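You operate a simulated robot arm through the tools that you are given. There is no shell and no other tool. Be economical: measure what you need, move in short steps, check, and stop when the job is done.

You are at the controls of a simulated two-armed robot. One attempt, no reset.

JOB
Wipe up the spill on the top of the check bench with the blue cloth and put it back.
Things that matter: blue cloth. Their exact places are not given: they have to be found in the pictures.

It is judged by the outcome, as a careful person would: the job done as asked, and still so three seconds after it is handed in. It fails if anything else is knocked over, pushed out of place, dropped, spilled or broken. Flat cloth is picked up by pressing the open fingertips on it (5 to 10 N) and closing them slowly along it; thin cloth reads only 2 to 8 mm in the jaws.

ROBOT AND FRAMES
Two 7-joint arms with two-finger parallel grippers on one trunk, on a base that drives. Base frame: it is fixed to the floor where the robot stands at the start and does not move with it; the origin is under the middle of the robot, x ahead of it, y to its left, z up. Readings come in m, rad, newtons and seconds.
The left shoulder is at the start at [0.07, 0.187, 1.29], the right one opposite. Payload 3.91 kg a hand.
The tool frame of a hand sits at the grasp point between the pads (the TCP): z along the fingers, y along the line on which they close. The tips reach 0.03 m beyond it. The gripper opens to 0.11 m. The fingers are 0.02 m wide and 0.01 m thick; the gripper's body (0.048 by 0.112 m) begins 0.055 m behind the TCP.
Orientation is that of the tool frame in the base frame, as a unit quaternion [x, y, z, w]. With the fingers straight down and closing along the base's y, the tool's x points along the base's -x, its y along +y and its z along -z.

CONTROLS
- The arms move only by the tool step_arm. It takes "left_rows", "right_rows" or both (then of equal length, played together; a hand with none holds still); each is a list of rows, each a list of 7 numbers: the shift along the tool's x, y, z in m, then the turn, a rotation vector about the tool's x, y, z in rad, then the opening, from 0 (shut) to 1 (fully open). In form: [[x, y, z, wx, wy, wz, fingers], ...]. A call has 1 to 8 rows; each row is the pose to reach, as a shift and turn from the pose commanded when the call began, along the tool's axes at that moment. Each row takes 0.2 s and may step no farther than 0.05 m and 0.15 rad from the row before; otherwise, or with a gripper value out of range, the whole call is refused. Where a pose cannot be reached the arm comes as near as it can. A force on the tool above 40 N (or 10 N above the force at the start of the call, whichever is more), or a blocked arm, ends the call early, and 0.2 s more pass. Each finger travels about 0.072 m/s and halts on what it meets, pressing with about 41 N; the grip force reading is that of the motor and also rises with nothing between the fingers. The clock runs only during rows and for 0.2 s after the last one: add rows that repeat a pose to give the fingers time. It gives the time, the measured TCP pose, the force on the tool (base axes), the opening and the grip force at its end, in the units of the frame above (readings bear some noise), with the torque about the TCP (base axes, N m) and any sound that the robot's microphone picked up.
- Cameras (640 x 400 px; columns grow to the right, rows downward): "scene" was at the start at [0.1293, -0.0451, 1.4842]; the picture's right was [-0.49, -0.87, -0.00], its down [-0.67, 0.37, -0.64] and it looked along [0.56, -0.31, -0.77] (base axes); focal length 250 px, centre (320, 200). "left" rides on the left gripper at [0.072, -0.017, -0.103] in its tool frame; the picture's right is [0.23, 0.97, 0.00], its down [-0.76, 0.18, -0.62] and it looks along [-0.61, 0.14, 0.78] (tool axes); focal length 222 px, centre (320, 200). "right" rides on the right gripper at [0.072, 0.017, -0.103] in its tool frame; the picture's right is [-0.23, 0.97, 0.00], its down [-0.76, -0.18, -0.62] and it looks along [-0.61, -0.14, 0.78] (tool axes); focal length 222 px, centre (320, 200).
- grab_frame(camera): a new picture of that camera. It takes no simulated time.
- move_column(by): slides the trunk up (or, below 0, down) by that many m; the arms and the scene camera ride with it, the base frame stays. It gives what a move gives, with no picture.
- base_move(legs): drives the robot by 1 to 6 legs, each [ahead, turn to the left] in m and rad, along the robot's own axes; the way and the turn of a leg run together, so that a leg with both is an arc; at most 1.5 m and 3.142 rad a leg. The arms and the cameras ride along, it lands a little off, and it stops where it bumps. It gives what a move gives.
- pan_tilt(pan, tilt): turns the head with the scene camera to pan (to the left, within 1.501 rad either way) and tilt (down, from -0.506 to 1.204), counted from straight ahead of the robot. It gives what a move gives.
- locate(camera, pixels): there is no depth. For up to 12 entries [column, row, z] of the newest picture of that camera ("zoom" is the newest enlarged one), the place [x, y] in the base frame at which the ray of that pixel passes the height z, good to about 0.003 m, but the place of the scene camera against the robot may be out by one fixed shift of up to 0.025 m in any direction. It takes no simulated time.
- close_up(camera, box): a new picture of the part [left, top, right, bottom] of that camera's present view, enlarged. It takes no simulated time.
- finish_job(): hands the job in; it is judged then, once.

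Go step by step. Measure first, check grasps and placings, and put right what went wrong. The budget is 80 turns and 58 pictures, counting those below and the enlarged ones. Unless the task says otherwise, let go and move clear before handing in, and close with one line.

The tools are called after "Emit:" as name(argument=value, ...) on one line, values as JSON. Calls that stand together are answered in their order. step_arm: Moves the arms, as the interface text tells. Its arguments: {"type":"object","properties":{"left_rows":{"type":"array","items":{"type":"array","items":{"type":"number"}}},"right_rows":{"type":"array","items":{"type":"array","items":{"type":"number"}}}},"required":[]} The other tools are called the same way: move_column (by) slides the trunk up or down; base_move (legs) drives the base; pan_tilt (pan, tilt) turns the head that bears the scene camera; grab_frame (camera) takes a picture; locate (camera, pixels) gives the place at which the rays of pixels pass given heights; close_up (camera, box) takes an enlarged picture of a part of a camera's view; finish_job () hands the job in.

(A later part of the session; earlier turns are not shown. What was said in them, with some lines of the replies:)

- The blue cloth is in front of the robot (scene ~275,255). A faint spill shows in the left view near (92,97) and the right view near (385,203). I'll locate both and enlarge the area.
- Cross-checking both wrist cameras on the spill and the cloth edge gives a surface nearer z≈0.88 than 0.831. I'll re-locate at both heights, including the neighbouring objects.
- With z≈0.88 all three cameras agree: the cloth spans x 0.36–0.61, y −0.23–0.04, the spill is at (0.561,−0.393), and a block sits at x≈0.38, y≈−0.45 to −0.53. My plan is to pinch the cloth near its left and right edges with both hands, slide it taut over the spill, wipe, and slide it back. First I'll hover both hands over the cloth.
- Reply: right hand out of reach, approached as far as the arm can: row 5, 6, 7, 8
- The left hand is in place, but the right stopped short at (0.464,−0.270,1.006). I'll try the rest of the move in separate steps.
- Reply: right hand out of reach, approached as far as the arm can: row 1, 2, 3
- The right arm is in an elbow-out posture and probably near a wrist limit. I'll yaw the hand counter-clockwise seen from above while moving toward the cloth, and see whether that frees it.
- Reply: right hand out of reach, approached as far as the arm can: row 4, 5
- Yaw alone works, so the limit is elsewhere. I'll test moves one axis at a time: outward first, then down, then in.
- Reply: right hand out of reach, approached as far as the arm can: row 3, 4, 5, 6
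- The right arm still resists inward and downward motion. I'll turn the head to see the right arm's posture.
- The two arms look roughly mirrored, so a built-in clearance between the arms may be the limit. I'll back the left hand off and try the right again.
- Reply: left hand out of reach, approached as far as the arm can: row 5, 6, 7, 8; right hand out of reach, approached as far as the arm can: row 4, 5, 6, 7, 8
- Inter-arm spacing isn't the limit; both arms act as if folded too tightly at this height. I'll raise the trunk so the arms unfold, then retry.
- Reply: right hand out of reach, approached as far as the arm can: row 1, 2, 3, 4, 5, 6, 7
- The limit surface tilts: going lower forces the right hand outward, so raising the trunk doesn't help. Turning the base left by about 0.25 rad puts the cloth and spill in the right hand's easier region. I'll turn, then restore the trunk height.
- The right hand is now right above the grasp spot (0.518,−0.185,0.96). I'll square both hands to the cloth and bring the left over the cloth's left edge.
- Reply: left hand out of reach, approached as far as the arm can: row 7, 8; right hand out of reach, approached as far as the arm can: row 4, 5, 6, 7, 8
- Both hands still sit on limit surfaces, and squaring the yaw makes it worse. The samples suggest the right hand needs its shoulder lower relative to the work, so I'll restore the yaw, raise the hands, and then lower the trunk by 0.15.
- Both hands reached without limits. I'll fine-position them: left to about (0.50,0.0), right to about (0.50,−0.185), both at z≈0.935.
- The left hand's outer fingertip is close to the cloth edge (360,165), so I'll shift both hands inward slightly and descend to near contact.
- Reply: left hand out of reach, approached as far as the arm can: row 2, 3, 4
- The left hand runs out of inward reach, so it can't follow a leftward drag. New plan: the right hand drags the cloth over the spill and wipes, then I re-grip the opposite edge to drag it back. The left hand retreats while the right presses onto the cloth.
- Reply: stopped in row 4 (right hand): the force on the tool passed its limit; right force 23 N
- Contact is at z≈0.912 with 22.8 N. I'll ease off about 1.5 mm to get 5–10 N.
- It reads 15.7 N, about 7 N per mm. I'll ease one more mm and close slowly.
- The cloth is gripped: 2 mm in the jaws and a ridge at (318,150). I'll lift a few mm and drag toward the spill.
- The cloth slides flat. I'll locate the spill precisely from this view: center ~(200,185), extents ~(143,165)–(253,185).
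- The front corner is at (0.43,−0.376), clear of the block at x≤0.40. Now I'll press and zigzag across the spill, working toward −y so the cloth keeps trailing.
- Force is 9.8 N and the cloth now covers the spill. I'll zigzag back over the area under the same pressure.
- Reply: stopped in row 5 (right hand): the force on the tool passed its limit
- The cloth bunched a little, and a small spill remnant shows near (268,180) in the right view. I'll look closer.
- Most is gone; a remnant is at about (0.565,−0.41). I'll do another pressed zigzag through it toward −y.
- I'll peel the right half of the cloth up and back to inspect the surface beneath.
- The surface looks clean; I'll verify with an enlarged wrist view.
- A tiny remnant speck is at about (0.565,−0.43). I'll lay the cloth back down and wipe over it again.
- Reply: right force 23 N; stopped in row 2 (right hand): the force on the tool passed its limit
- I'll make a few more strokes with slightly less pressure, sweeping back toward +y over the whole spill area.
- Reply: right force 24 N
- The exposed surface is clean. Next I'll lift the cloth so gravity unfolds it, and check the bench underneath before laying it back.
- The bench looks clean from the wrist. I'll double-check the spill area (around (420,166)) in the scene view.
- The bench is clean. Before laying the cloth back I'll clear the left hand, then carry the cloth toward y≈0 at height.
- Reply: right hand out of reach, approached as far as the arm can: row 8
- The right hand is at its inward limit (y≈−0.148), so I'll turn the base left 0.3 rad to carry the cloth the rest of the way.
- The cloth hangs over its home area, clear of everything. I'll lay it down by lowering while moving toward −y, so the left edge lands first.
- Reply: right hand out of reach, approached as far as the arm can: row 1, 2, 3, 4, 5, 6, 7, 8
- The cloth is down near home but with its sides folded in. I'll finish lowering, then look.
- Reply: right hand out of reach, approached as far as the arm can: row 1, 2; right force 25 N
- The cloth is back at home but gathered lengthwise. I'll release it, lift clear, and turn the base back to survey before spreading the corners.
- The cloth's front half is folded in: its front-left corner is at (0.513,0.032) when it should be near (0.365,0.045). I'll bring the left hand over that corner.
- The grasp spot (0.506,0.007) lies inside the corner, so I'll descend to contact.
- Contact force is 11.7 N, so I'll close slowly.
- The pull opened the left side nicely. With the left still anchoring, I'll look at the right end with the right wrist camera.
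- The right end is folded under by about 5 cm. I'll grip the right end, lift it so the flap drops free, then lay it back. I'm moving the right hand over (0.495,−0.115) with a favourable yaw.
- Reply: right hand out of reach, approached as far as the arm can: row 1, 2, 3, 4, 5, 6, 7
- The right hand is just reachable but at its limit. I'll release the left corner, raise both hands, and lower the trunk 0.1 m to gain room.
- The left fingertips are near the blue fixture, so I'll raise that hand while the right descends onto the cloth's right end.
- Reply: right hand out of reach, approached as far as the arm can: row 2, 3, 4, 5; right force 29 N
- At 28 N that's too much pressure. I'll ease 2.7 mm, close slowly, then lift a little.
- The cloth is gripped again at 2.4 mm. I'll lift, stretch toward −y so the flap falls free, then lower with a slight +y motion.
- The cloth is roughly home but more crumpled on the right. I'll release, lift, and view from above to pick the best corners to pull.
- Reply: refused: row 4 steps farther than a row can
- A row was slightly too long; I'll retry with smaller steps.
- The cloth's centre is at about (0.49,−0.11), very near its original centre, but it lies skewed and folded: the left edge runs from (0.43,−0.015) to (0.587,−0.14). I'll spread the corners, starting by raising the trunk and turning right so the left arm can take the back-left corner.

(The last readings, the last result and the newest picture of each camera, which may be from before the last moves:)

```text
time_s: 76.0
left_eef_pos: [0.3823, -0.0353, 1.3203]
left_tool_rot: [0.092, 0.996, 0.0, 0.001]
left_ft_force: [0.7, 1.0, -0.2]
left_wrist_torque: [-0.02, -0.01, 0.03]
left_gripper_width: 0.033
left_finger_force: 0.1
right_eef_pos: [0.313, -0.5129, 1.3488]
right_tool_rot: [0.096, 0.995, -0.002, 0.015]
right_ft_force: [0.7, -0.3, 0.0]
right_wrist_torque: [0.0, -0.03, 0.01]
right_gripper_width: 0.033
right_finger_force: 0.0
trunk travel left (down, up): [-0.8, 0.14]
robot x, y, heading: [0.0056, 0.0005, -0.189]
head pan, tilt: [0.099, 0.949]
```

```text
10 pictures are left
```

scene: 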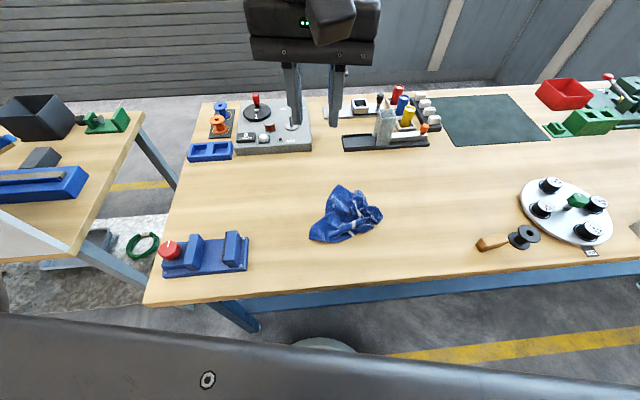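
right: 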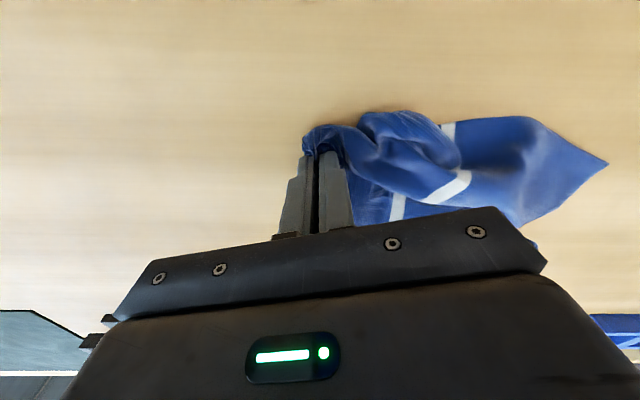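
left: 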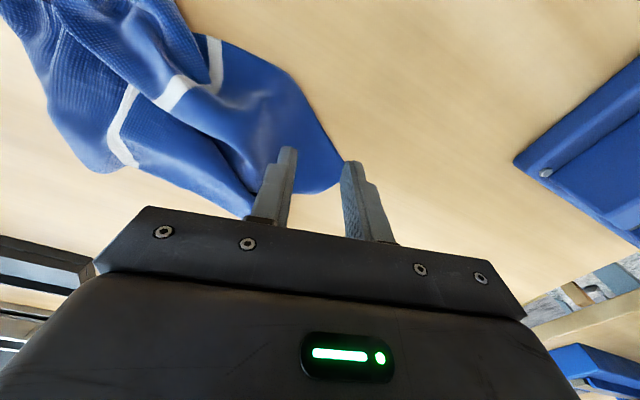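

Nothing on the bench is disturbed. I'll lower the left hand to hover over the cloth's back-left corner, grasp spot about (0.562,−0.123).

Emit:
step_arm(left_rows=[[-0.024, -0.006, 0.042, 0, 0, 0, 0.28], [-0.048, -0.013, 0.083, 0, 0, 0, 0.28], [-0.07, -0.019, 0.125, 0, 0, 0, 0.28], [-0.092, -0.025, 0.167, 0, 0, 0, 0.28], [-0.114, -0.031, 0.208, 0, 0, 0, 0.28], [-0.136, -0.037, 0.25, 0, 0, 0, 0.28], [-0.156, -0.043, 0.292, 0, 0, 0, 0.28], [-0.176, -0.048, 0.333, 0, 0, 0, 0.28]])

Emit:
step_arm(left_rows=[[-0.017, -0.005, 0.03, 0, 0, 0, 0.28], [-0.017, -0.005, 0.043, 0, 0, 0, 0.28], [-0.017, -0.005, 0.043, 0, 0, 0, 0.28]])

Emit:
grab_frame(camera="left")

```text
time_s: 77.8
left_eef_pos: [0.5464, -0.1161, 0.9877]
left_tool_rot: [0.093, 0.996, 0.0, 0.002]
left_ft_force: [-1.1, -0.5, -0.3]
left_wrist_torque: [0.02, -0.01, 0.0]
left_gripper_width: 0.0307
left_finger_force: 0.0
right_eef_pos: [0.3143, -0.5146, 1.3486]
right_tool_rot: [0.096, 0.995, -0.002, 0.015]
right_ft_force: [0.1, -0.1, -0.1]
right_wrist_torque: [0.0, 0.01, 0.02]
right_gripper_width: 0.0332
right_finger_force: 0.0
trunk travel left (down, up): [-0.8, 0.14]
robot x, y, heading: [0.0016, -0.0003, -0.191]
head pan, tilt: [0.099, 0.949]
```

```text
time_s: 78.6
left_eef_pos: [0.5563, -0.1233, 0.9452]
left_tool_rot: [0.091, 0.996, -0.001, 0.002]
left_ft_force: [0.0, 1.1, -0.3]
left_wrist_torque: [-0.03, -0.04, -0.03]
left_gripper_width: 0.0309
left_finger_force: 0.1
left hand out of reach, approached as far as the arm can: row 2, 3
right_eef_pos: [0.3132, -0.5139, 1.3491]
right_tool_rot: [0.096, 0.995, -0.003, 0.016]
right_ft_force: [-0.6, -0.2, -0.4]
right_wrist_torque: [-0.02, 0.0, 0.03]
right_gripper_width: 0.0331
right_finger_force: 0.0
trunk travel left (down, up): [-0.8, 0.14]
robot x, y, heading: [-0.0041, 0.0006, -0.19]
head pan, tilt: [0.099, 0.949]
```

```text
9 pictures are left
```

left: 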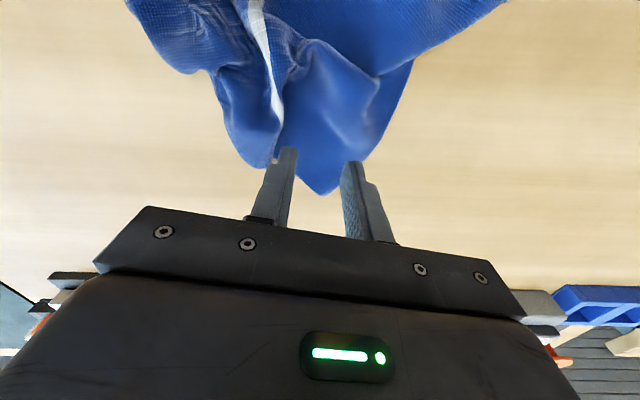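

The fingers bracket the corner, whose tip is at (320,193). The arm is at its downward limit, so I'll descend using the trunk.

Emit:
move_column(by=-0.031)

Emit:
step_arm(left_rows=[[0, 0, 0.001, 0, 0, 0, 0.28], [0, 0, 0.002, 0, 0, 0, 0.28], [0, 0, 0.003, 0, 0, 0, 0.28], [0, 0, 0.003, 0, 0, 0, 0.28]])

```text
time_s: 79.4
left_eef_pos: [0.5569, -0.1251, 0.9134]
left_tool_rot: [0.09, 0.996, -0.001, 0.002]
left_ft_force: [0.4, 1.3, -0.3]
left_wrist_torque: [0.0, 0.0, 0.0]
left_gripper_width: 0.0309
left_finger_force: 0.1
right_eef_pos: [0.3136, -0.5131, 1.3168]
right_tool_rot: [0.096, 0.995, -0.002, 0.015]
right_ft_force: [0.1, -0.2, -0.3]
right_wrist_torque: [0.03, -0.01, -0.02]
right_gripper_width: 0.0329
right_finger_force: 0.0
trunk travel left (down, up): [-0.769, 0.171]
robot x, y, heading: [-0.0016, -0.0022, -0.187]
head pan, tilt: [0.099, 0.949]
```

```text
time_s: 80.4
left_eef_pos: [0.5587, -0.1232, 0.9112]
left_tool_rot: [0.09, 0.996, 0.0, 0.002]
left_ft_force: [0.9, -0.6, 7.2]
left_wrist_torque: [0.05, -0.04, 0.0]
left_gripper_width: 0.0309
left_finger_force: 0.1
right_eef_pos: [0.3131, -0.5134, 1.3173]
right_tool_rot: [0.096, 0.995, -0.003, 0.015]
right_ft_force: [0.5, -0.4, -0.1]
right_wrist_torque: [0.01, -0.02, 0.0]
right_gripper_width: 0.033
right_finger_force: 0.0
trunk travel left (down, up): [-0.769, 0.171]
robot x, y, heading: [-0.0015, 0.0012, -0.193]
head pan, tilt: [0.099, 0.949]
```

At 7.2 N I'll close, lift slightly, and pull the corner to about (0.585,0.005).

Emit:
step_arm(left_rows=[[0, 0, 0, 0, 0, 0, 0.2], [0, 0, 0, 0, 0, 0, 0.12], [0, 0, 0, 0, 0, 0, 0.05], [0, 0, 0, 0, 0, 0, 0], [0, 0, 0, 0, 0, 0, 0], [0, 0, 0, 0, 0, 0, 0], [0, 0, -0.015, 0, 0, 0, 0]])

Emit:
step_arm(left_rows=[[-0.001, 0.025, -0.01, 0, 0, 0, 0], [-0.002, 0.052, -0.015, 0, 0, 0, 0], [-0.003, 0.079, -0.015, 0, 0, 0, 0], [-0.004, 0.106, -0.01, 0, 0, 0, 0], [-0.004, 0.131, 0.0, 0, 0, 0, 0], [-0.004, 0.131, 0.01, 0, 0, 0, 0]])

Emit:
close_up(camera="scene", box=[240, 150, 440, 275])

```text
time_s: 82.0
left_eef_pos: [0.5556, -0.1231, 0.9253]
left_tool_rot: [0.09, 0.996, 0.0, 0.0]
left_ft_force: [0.4, -0.2, -0.2]
left_wrist_torque: [-0.03, 0.02, -0.03]
left_gripper_width: 0.0019
left_finger_force: 41.1
right_eef_pos: [0.3129, -0.5125, 1.3166]
right_tool_rot: [0.096, 0.995, -0.002, 0.015]
right_ft_force: [0.0, 0.1, 0.2]
right_wrist_torque: [-0.02, -0.01, -0.02]
right_gripper_width: 0.0329
right_finger_force: 0.1
trunk travel left (down, up): [-0.769, 0.171]
robot x, y, heading: [-0.001, -0.0006, -0.193]
head pan, tilt: [0.099, 0.949]
```

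```text
time_s: 83.4
left_eef_pos: [0.5398, -0.0207, 0.9362]
left_tool_rot: [0.089, 0.996, 0.001, 0.003]
left_ft_force: [0.1, -0.3, 0.1]
left_wrist_torque: [0.03, 0.03, 0.01]
left_gripper_width: 0.0018
left_finger_force: 40.7
left hand out of reach, approached as far as the arm can: row 2, 3, 4, 5, 6
right_eef_pos: [0.3124, -0.5141, 1.3168]
right_tool_rot: [0.096, 0.995, -0.002, 0.015]
right_ft_force: [-0.5, -0.2, -0.1]
right_wrist_torque: [0.04, 0.0, -0.03]
right_gripper_width: 0.033
right_finger_force: 0.1
trunk travel left (down, up): [-0.769, 0.171]
robot x, y, heading: [0.0003, 0.0005, -0.192]
head pan, tilt: [0.099, 0.949]
```

```text
3.20 times, centred on (340, 212) of scene
```

zoom: 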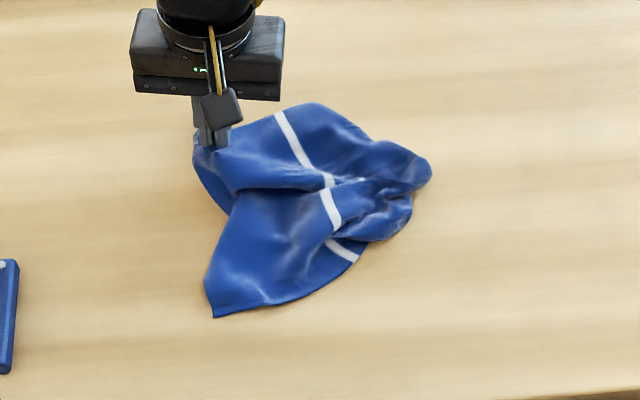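

That opened it well. The left hand is at its limit, so I'll turn the base left slightly to finish the pull, then lower with the trunk.

Emit:
base_move(legs=[[0, 0.07]])

Emit:
move_column(by=-0.02)

Emit:
step_arm(left_rows=[[0, 0, 0, 0, 0, 0, 0.1], [0, 0, 0, 0, 0, 0, 0.25], [0, 0, 0, 0, 0, 0, 0.28], [0, 0, -0.03, 0, 0, 0, 0.28], [0, 0, -0.07, 0, 0, 0, 0.28], [0, 0, -0.11, 0, 0, 0, 0.28], [0, 0, -0.15, 0, 0, 0, 0.28]])

Emit:
close_up(camera="scene", box=[260, 150, 460, 275])

Emit:
locate(camera="zoom", pixels=[[100, 100, 0.885], [200, 100, 0.885], [300, 100, 0.885], [400, 100, 0.885], [500, 100, 0.885], [100, 300, 0.885], [200, 300, 0.885], [300, 300, 0.885], [400, 300, 0.885], [500, 300, 0.885], [200, 200, 0.885], [400, 200, 0.885]])

```text
time_s: 84.2
left_eef_pos: [0.5389, 0.0152, 0.9376]
left_tool_rot: [0.054, 0.999, 0.002, 0.004]
left_ft_force: [-0.3, -0.8, 0.1]
left_wrist_torque: [0.02, -0.02, -0.02]
left_gripper_width: 0.0018
left_finger_force: 41.1
right_eef_pos: [0.3462, -0.4929, 1.3168]
right_tool_rot: [0.062, 0.998, 0.0, 0.016]
right_ft_force: [0.0, -0.6, 0.1]
right_wrist_torque: [0.0, 0.01, -0.02]
right_gripper_width: 0.033
right_finger_force: 0.0
trunk travel left (down, up): [-0.769, 0.171]
robot x, y, heading: [-0.003, -0.0019, -0.117]
head pan, tilt: [0.099, 0.949]
```

```text
time_s: 84.9
left_eef_pos: [0.5388, 0.0173, 0.9179]
left_tool_rot: [0.054, 0.999, 0.0, 0.003]
left_ft_force: [-0.1, 0.5, 0.0]
left_wrist_torque: [0.0, 0.03, -0.03]
left_gripper_width: 0.002
left_finger_force: 41.2
right_eef_pos: [0.3484, -0.489, 1.2972]
right_tool_rot: [0.062, 0.998, -0.002, 0.014]
right_ft_force: [-0.1, -0.3, -0.1]
right_wrist_torque: [-0.01, -0.03, -0.02]
right_gripper_width: 0.0329
right_finger_force: 0.0
trunk travel left (down, up): [-0.749, 0.191]
robot x, y, heading: [-0.0019, 0.0045, -0.126]
head pan, tilt: [0.099, 0.949]
```

```text
time_s: 86.5
left_eef_pos: [0.5366, 0.0186, 1.0672]
left_tool_rot: [0.054, 0.999, -0.001, 0.003]
left_ft_force: [0.0, -0.9, 0.2]
left_wrist_torque: [0.01, 0.04, 0.0]
left_gripper_width: 0.0309
left_finger_force: 0.2
right_eef_pos: [0.3439, -0.4903, 1.2971]
right_tool_rot: [0.062, 0.998, -0.003, 0.017]
right_ft_force: [-1.1, 0.7, -1.0]
right_wrist_torque: [0.0, 0.02, -0.03]
right_gripper_width: 0.0328
right_finger_force: 0.1
trunk travel left (down, up): [-0.749, 0.191]
robot x, y, heading: [0.0006, 0.0034, -0.127]
head pan, tilt: [0.099, 0.949]
```

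```text
3.20 times, centred on (360, 212) of scene
```

zoom: 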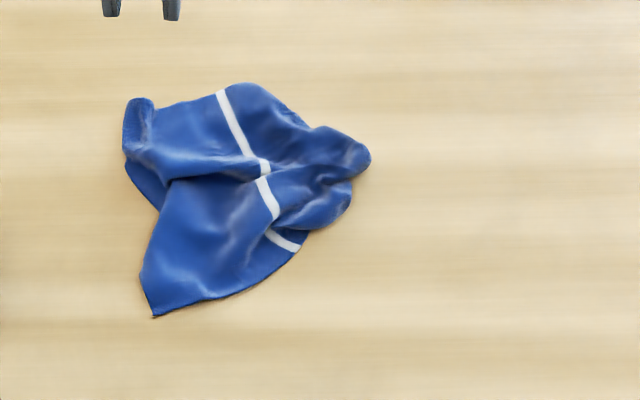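

```text
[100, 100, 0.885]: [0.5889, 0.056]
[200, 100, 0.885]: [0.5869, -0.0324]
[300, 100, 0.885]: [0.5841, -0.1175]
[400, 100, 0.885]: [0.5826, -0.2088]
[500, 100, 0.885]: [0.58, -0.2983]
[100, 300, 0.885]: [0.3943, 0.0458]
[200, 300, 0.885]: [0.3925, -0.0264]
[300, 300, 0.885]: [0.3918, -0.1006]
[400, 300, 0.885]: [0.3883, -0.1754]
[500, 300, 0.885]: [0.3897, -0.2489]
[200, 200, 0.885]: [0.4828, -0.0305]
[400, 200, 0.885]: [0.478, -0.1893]
```

The left side is nearly back to its original corners; the right-front quarter is still folded in. I'll make one more correction with the right hand: raise the left, turn left, and lower the trunk a bit.

Emit:
step_arm(left_rows=[[0, 0, -0.04, 0, 0, 0, 0.28], [0, 0, -0.08, 0, 0, 0, 0.28], [0, 0, -0.12, 0, 0, 0, 0.28], [0, 0, -0.15, 0, 0, 0, 0.28]])

Emit:
base_move(legs=[[0, 0.48]])

Emit:
move_column(by=-0.12)

Emit:
close_up(camera="right", box=[240, 0, 560, 200])

Emit:
locate(camera="zoom", pixels=[[100, 100, 0.885], [200, 100, 0.885], [300, 100, 0.885], [400, 100, 0.885], [500, 100, 0.885], [100, 300, 0.885], [200, 300, 0.885], [300, 300, 0.885], [400, 300, 0.885], [500, 300, 0.885], [200, 200, 0.885], [400, 200, 0.885]])

```text
time_s: 87.5
left_eef_pos: [0.5374, 0.017, 1.2162]
left_tool_rot: [0.054, 0.999, -0.001, 0.003]
left_ft_force: [-1.1, 0.4, 0.4]
left_wrist_torque: [-0.01, 0.01, -0.01]
left_gripper_width: 0.0309
left_finger_force: 0.0
right_eef_pos: [0.3469, -0.4907, 1.2979]
right_tool_rot: [0.062, 0.998, -0.002, 0.017]
right_ft_force: [0.1, 0.5, 0.1]
right_wrist_torque: [0.02, 0.01, -0.01]
right_gripper_width: 0.0329
right_finger_force: 0.0
trunk travel left (down, up): [-0.749, 0.191]
robot x, y, heading: [0.0016, -0.0035, -0.122]
head pan, tilt: [0.099, 0.949]
```

```text
time_s: 89.3
left_eef_pos: [0.4658, 0.2719, 1.2153]
left_tool_rot: [-0.193, 0.981, 0.001, 0.003]
left_ft_force: [-0.7, -0.4, -0.5]
left_wrist_torque: [0.0, 0.04, -0.02]
left_gripper_width: 0.031
left_finger_force: 0.1
right_eef_pos: [0.5408, -0.2644, 1.2984]
right_tool_rot: [-0.187, 0.982, 0.002, 0.015]
right_ft_force: [-0.7, 0.1, -0.1]
right_wrist_torque: [0.0, 0.0, -0.02]
right_gripper_width: 0.0333
right_finger_force: 0.0
trunk travel left (down, up): [-0.749, 0.191]
robot x, y, heading: [0.0021, -0.0017, 0.377]
head pan, tilt: [0.099, 0.949]
```

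```text
time_s: 90.8
left_eef_pos: [0.4652, 0.2725, 1.0951]
left_tool_rot: [-0.193, 0.981, 0.0, 0.002]
left_ft_force: [0.8, 0.9, 1.1]
left_wrist_torque: [0.03, 0.0, 0.01]
left_gripper_width: 0.0311
left_finger_force: 0.1
right_eef_pos: [0.5405, -0.2648, 1.1778]
right_tool_rot: [-0.187, 0.982, 0.002, 0.015]
right_ft_force: [0.2, -0.7, 0.5]
right_wrist_torque: [-0.01, 0.0, 0.02]
right_gripper_width: 0.0332
right_finger_force: 0.0
trunk travel left (down, up): [-0.629, 0.311]
robot x, y, heading: [-0.0001, 0.0022, 0.378]
head pan, tilt: [0.099, 0.949]
```

```text
2.00 times, centred on (400, 100) of right
```

zoom: 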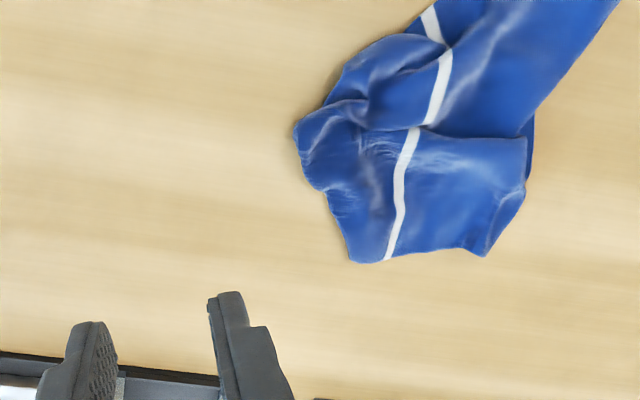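

```text
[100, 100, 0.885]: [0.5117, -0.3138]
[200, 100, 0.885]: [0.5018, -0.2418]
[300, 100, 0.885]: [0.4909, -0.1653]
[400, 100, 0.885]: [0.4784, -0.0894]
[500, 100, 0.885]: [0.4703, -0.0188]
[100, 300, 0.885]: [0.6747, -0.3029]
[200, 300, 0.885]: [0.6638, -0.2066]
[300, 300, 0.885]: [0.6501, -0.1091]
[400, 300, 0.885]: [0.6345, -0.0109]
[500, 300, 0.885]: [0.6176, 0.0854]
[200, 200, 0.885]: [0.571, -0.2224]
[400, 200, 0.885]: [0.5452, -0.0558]
```

The right-front lobe sits near (0.47,−0.13). I'll bring the right hand over it.

Emit:
step_arm(right_rows=[[0.002, 0.024, 0.036, 0, 0, 0, 0.3], [0.004, 0.048, 0.072, 0, 0, 0, 0.3], [0.006, 0.072, 0.108, 0, 0, 0, 0.3], [0.008, 0.096, 0.144, 0, 0, 0, 0.3], [0.01, 0.12, 0.18, 0, 0, 0, 0.3], [0.012, 0.14, 0.21, 0, 0, 0, 0.3], [0.0142, 0.1507, 0.233, 0, 0, 0, 0.3], [0.0142, 0.1507, 0.233, 0, 0, 0, 0.3]])

Emit:
grab_frame(camera="right")

```text
time_s: 92.6
left_eef_pos: [0.4642, 0.2743, 1.0955]
left_tool_rot: [-0.194, 0.981, 0.001, 0.003]
left_ft_force: [-0.6, -0.9, -0.7]
left_wrist_torque: [0.01, -0.05, 0.02]
left_gripper_width: 0.0309
left_finger_force: 0.0
right_eef_pos: [0.4899, -0.1375, 0.9414]
right_tool_rot: [-0.188, 0.982, 0.002, 0.015]
right_ft_force: [0.2, 0.3, -0.1]
right_wrist_torque: [0.04, -0.01, -0.02]
right_gripper_width: 0.0331
right_finger_force: 0.1
right hand out of reach, approached as far as the arm can: row 6, 7, 8
trunk travel left (down, up): [-0.629, 0.311]
robot x, y, heading: [-0.0005, 0.0012, 0.373]
head pan, tilt: [0.099, 0.949]
```

```text
5 pictures are left
```

right: 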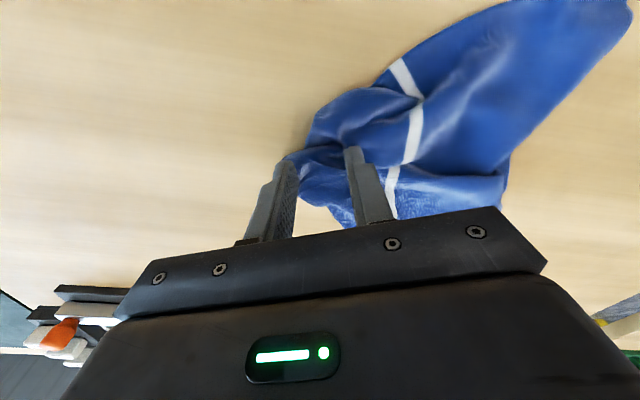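

The fingers bracket the cloth's right tip (~(320,165)). I'll descend with the trunk and press gently.

Emit:
move_column(by=-0.027)

Emit:
step_arm(right_rows=[[0, 0, 0.001, 0, 0, 0, 0.3], [0, 0, 0.002, 0, 0, 0, 0.3], [0, 0, 0.002, 0, 0, 0, 0.3]])

```text
time_s: 93.3
left_eef_pos: [0.4644, 0.2732, 1.0695]
left_tool_rot: [-0.193, 0.981, 0.001, 0.003]
left_ft_force: [-0.3, -0.2, 0.2]
left_wrist_torque: [0.01, 0.0, -0.01]
left_gripper_width: 0.0308
left_finger_force: 0.2
right_eef_pos: [0.4902, -0.1366, 0.9154]
right_tool_rot: [-0.189, 0.982, 0.003, 0.015]
right_ft_force: [-1.1, -0.3, 0.2]
right_wrist_torque: [-0.01, -0.02, 0.02]
right_gripper_width: 0.0328
right_finger_force: 0.2
trunk travel left (down, up): [-0.602, 0.338]
robot x, y, heading: [0.0003, 0.0002, 0.381]
head pan, tilt: [0.099, 0.949]
```

```text
time_s: 94.2
left_eef_pos: [0.4648, 0.2731, 1.0696]
left_tool_rot: [-0.193, 0.981, 0.001, 0.003]
left_ft_force: [0.6, -0.3, 0.0]
left_wrist_torque: [-0.01, -0.01, -0.03]
left_gripper_width: 0.0308
left_finger_force: 0.0
right_eef_pos: [0.4902, -0.1368, 0.9129]
right_tool_rot: [-0.188, 0.982, 0.003, 0.015]
right_ft_force: [1.9, 1.1, 7.1]
right_wrist_torque: [-0.03, -0.09, -0.01]
right_gripper_width: 0.0332
right_finger_force: 0.0
trunk travel left (down, up): [-0.602, 0.338]
robot x, y, heading: [-0.0009, -0.0003, 0.376]
head pan, tilt: [0.099, 0.949]
```

At 7 N I'll close, then lift slightly and pull toward the front-right.

Emit:
step_arm(right_rows=[[0, 0, 0, 0, 0, 0, 0.2], [0, 0, 0, 0, 0, 0, 0.12], [0, 0, 0, 0, 0, 0, 0.05], [0, 0, 0, 0, 0, 0, 0], [0, 0, 0, 0, 0, 0, 0], [0, 0, 0, 0, 0, 0, 0], [0, 0, -0.02, 0, 0, 0, 0]])

Emit:
step_arm(right_rows=[[0.01, -0.008, -0.02, 0, 0, 0, 0], [0.024, -0.02, -0.03, 0, 0, 0, 0], [0.04, -0.033, -0.02, 0, 0, 0, 0], [0.052, -0.044, 0.0, 0, 0, 0, 0], [0.048, -0.04, 0.012, 0, 0, 0, 0], [0.048, -0.04, 0.016, 0, 0, 0, 0]])

Emit:
pan_tilt(pan=-0.5, tilt=0.95)

Emit:
grab_frame(camera="scene")

```text
time_s: 95.8
left_eef_pos: [0.4647, 0.2723, 1.0687]
left_tool_rot: [-0.194, 0.981, 0.001, 0.003]
left_ft_force: [0.4, -0.4, 0.3]
left_wrist_torque: [-0.04, 0.03, 0.01]
left_gripper_width: 0.0309
left_finger_force: 0.1
right_eef_pos: [0.4875, -0.1388, 0.9316]
right_tool_rot: [-0.189, 0.982, 0.004, 0.014]
right_ft_force: [-0.2, 0.3, 0.0]
right_wrist_torque: [-0.02, 0.01, 0.01]
right_gripper_width: 0.0047
right_finger_force: 41.0
trunk travel left (down, up): [-0.602, 0.338]
robot x, y, heading: [0.0013, -0.0022, 0.377]
head pan, tilt: [0.099, 0.949]
```

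```text
time_s: 97.2
left_eef_pos: [0.4642, 0.2721, 1.0684]
left_tool_rot: [-0.194, 0.981, 0.001, 0.002]
left_ft_force: [-0.3, -0.6, 0.9]
left_wrist_torque: [0.01, 0.01, 0.03]
left_gripper_width: 0.031
left_finger_force: 0.1
right_eef_pos: [0.4613, -0.1912, 0.9176]
right_tool_rot: [-0.189, 0.982, 0.003, 0.016]
right_ft_force: [-0.6, 2.5, 7.7]
right_wrist_torque: [0.05, -0.08, 0.01]
right_gripper_width: 0.0047
right_finger_force: 41.0
trunk travel left (down, up): [-0.602, 0.338]
robot x, y, heading: [-0.0005, -0.0015, 0.375]
head pan, tilt: [0.099, 0.949]
```

```text
time_s: 98.2
left_eef_pos: [0.4654, 0.2738, 1.0688]
left_tool_rot: [-0.194, 0.981, 0.001, 0.003]
left_ft_force: [-0.5, -0.2, -0.2]
left_wrist_torque: [-0.02, -0.01, 0.0]
left_gripper_width: 0.0308
left_finger_force: 0.0
right_eef_pos: [0.4598, -0.1906, 0.9172]
right_tool_rot: [-0.189, 0.982, 0.003, 0.015]
right_ft_force: [0.8, 2.3, 9.2]
right_wrist_torque: [0.08, -0.03, 0.01]
right_gripper_width: 0.005
right_finger_force: 40.9
trunk travel left (down, up): [-0.602, 0.338]
robot x, y, heading: [0.0004, 0.0029, 0.379]
head pan, tilt: [-0.499, 0.949]
```

```text
4 pictures are left
```

scene: 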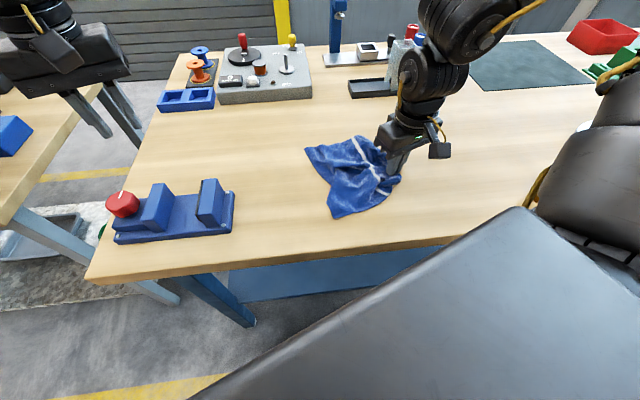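

The cloth now spans its home area and stays clear of everything. I'll release, lift away, and do a last check.

Emit:
step_arm(right_rows=[[0, 0, -0.001, 0, 0, 0, 0.1], [0, 0, -0.001, 0, 0, 0, 0.25], [0, 0, -0.001, 0, 0, 0, 0.35], [0, 0, -0.03, 0, 0, 0, 0.35], [0, 0, -0.07, 0, 0, 0, 0.35], [0, -0.03, -0.1, 0, 0, 0, 0.35], [0, -0.07, -0.12, 0, 0, 0, 0.35], [0, -0.11, -0.14, 0, 0, 0, 0.35]])

Emit:
close_up(camera="scene", box=[260, 90, 500, 240])

Emit:
locate(camera="zoom", pixels=[[120, 160, 0.885], [190, 340, 0.885], [270, 120, 0.885], [370, 230, 0.885], [350, 280, 0.885], [260, 220, 0.885]])

```text
time_s: 100.0
left_eef_pos: [0.4653, 0.2725, 1.0695]
left_tool_rot: [-0.193, 0.981, 0.001, 0.002]
left_ft_force: [0.1, -0.1, 0.6]
left_wrist_torque: [-0.03, -0.03, -0.01]
left_gripper_width: 0.0307
left_finger_force: 0.0
right_eef_pos: [0.4998, -0.296, 1.0579]
right_tool_rot: [-0.189, 0.982, 0.005, 0.015]
right_ft_force: [-0.2, 0.0, -0.1]
right_wrist_torque: [-0.02, 0.03, -0.01]
right_gripper_width: 0.0385
right_finger_force: 0.1
trunk travel left (down, up): [-0.602, 0.338]
robot x, y, heading: [-0.0026, 0.0008, 0.379]
head pan, tilt: [-0.499, 0.949]
```

```text
2.67 times, centred on (380, 165) of scene
```

zoom: 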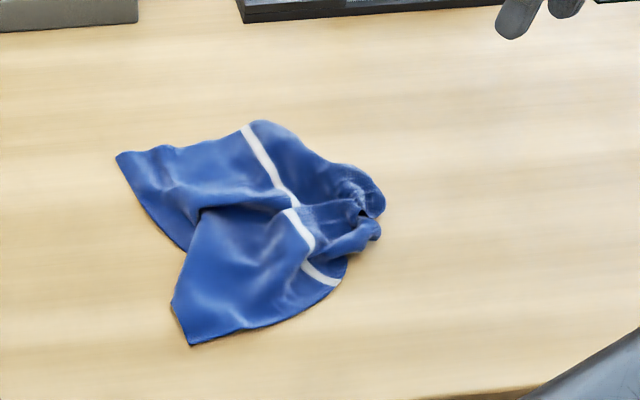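

```text
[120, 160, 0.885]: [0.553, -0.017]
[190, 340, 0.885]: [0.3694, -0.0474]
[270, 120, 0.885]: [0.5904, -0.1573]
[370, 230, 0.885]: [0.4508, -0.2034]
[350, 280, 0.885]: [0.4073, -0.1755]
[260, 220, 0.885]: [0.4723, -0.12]
```

The cloth's centre is at about (0.48,−0.11), against roughly (0.487,−0.095) originally, and both hands are clear. I'll check the spill area one last time.

Emit:
close_up(camera="right", box=[60, 30, 320, 192])

```text
2.46 times, centred on (190, 111) of right
```

zoom: 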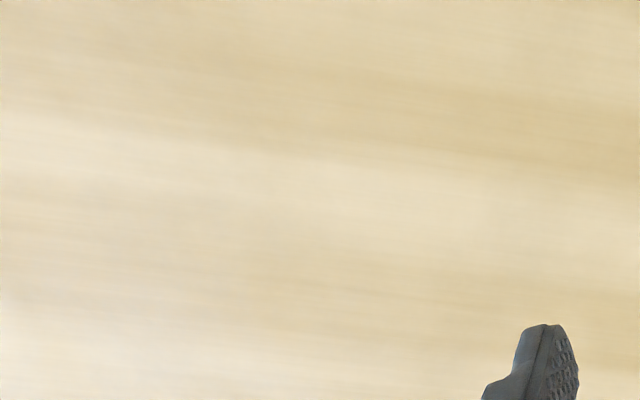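

The spill area is clean, the cloth is back in its place, and both hands are clear, so I'm handing the job in.

Emit:
finish_job()

```text
The job is handed in.
```

The spill is wiped up and the blue cloth is back within about 2 cm of its original spot; it's creased, with its right side still partly folded rather than laid flat as it was, and nothing else on the bench was disturbed.
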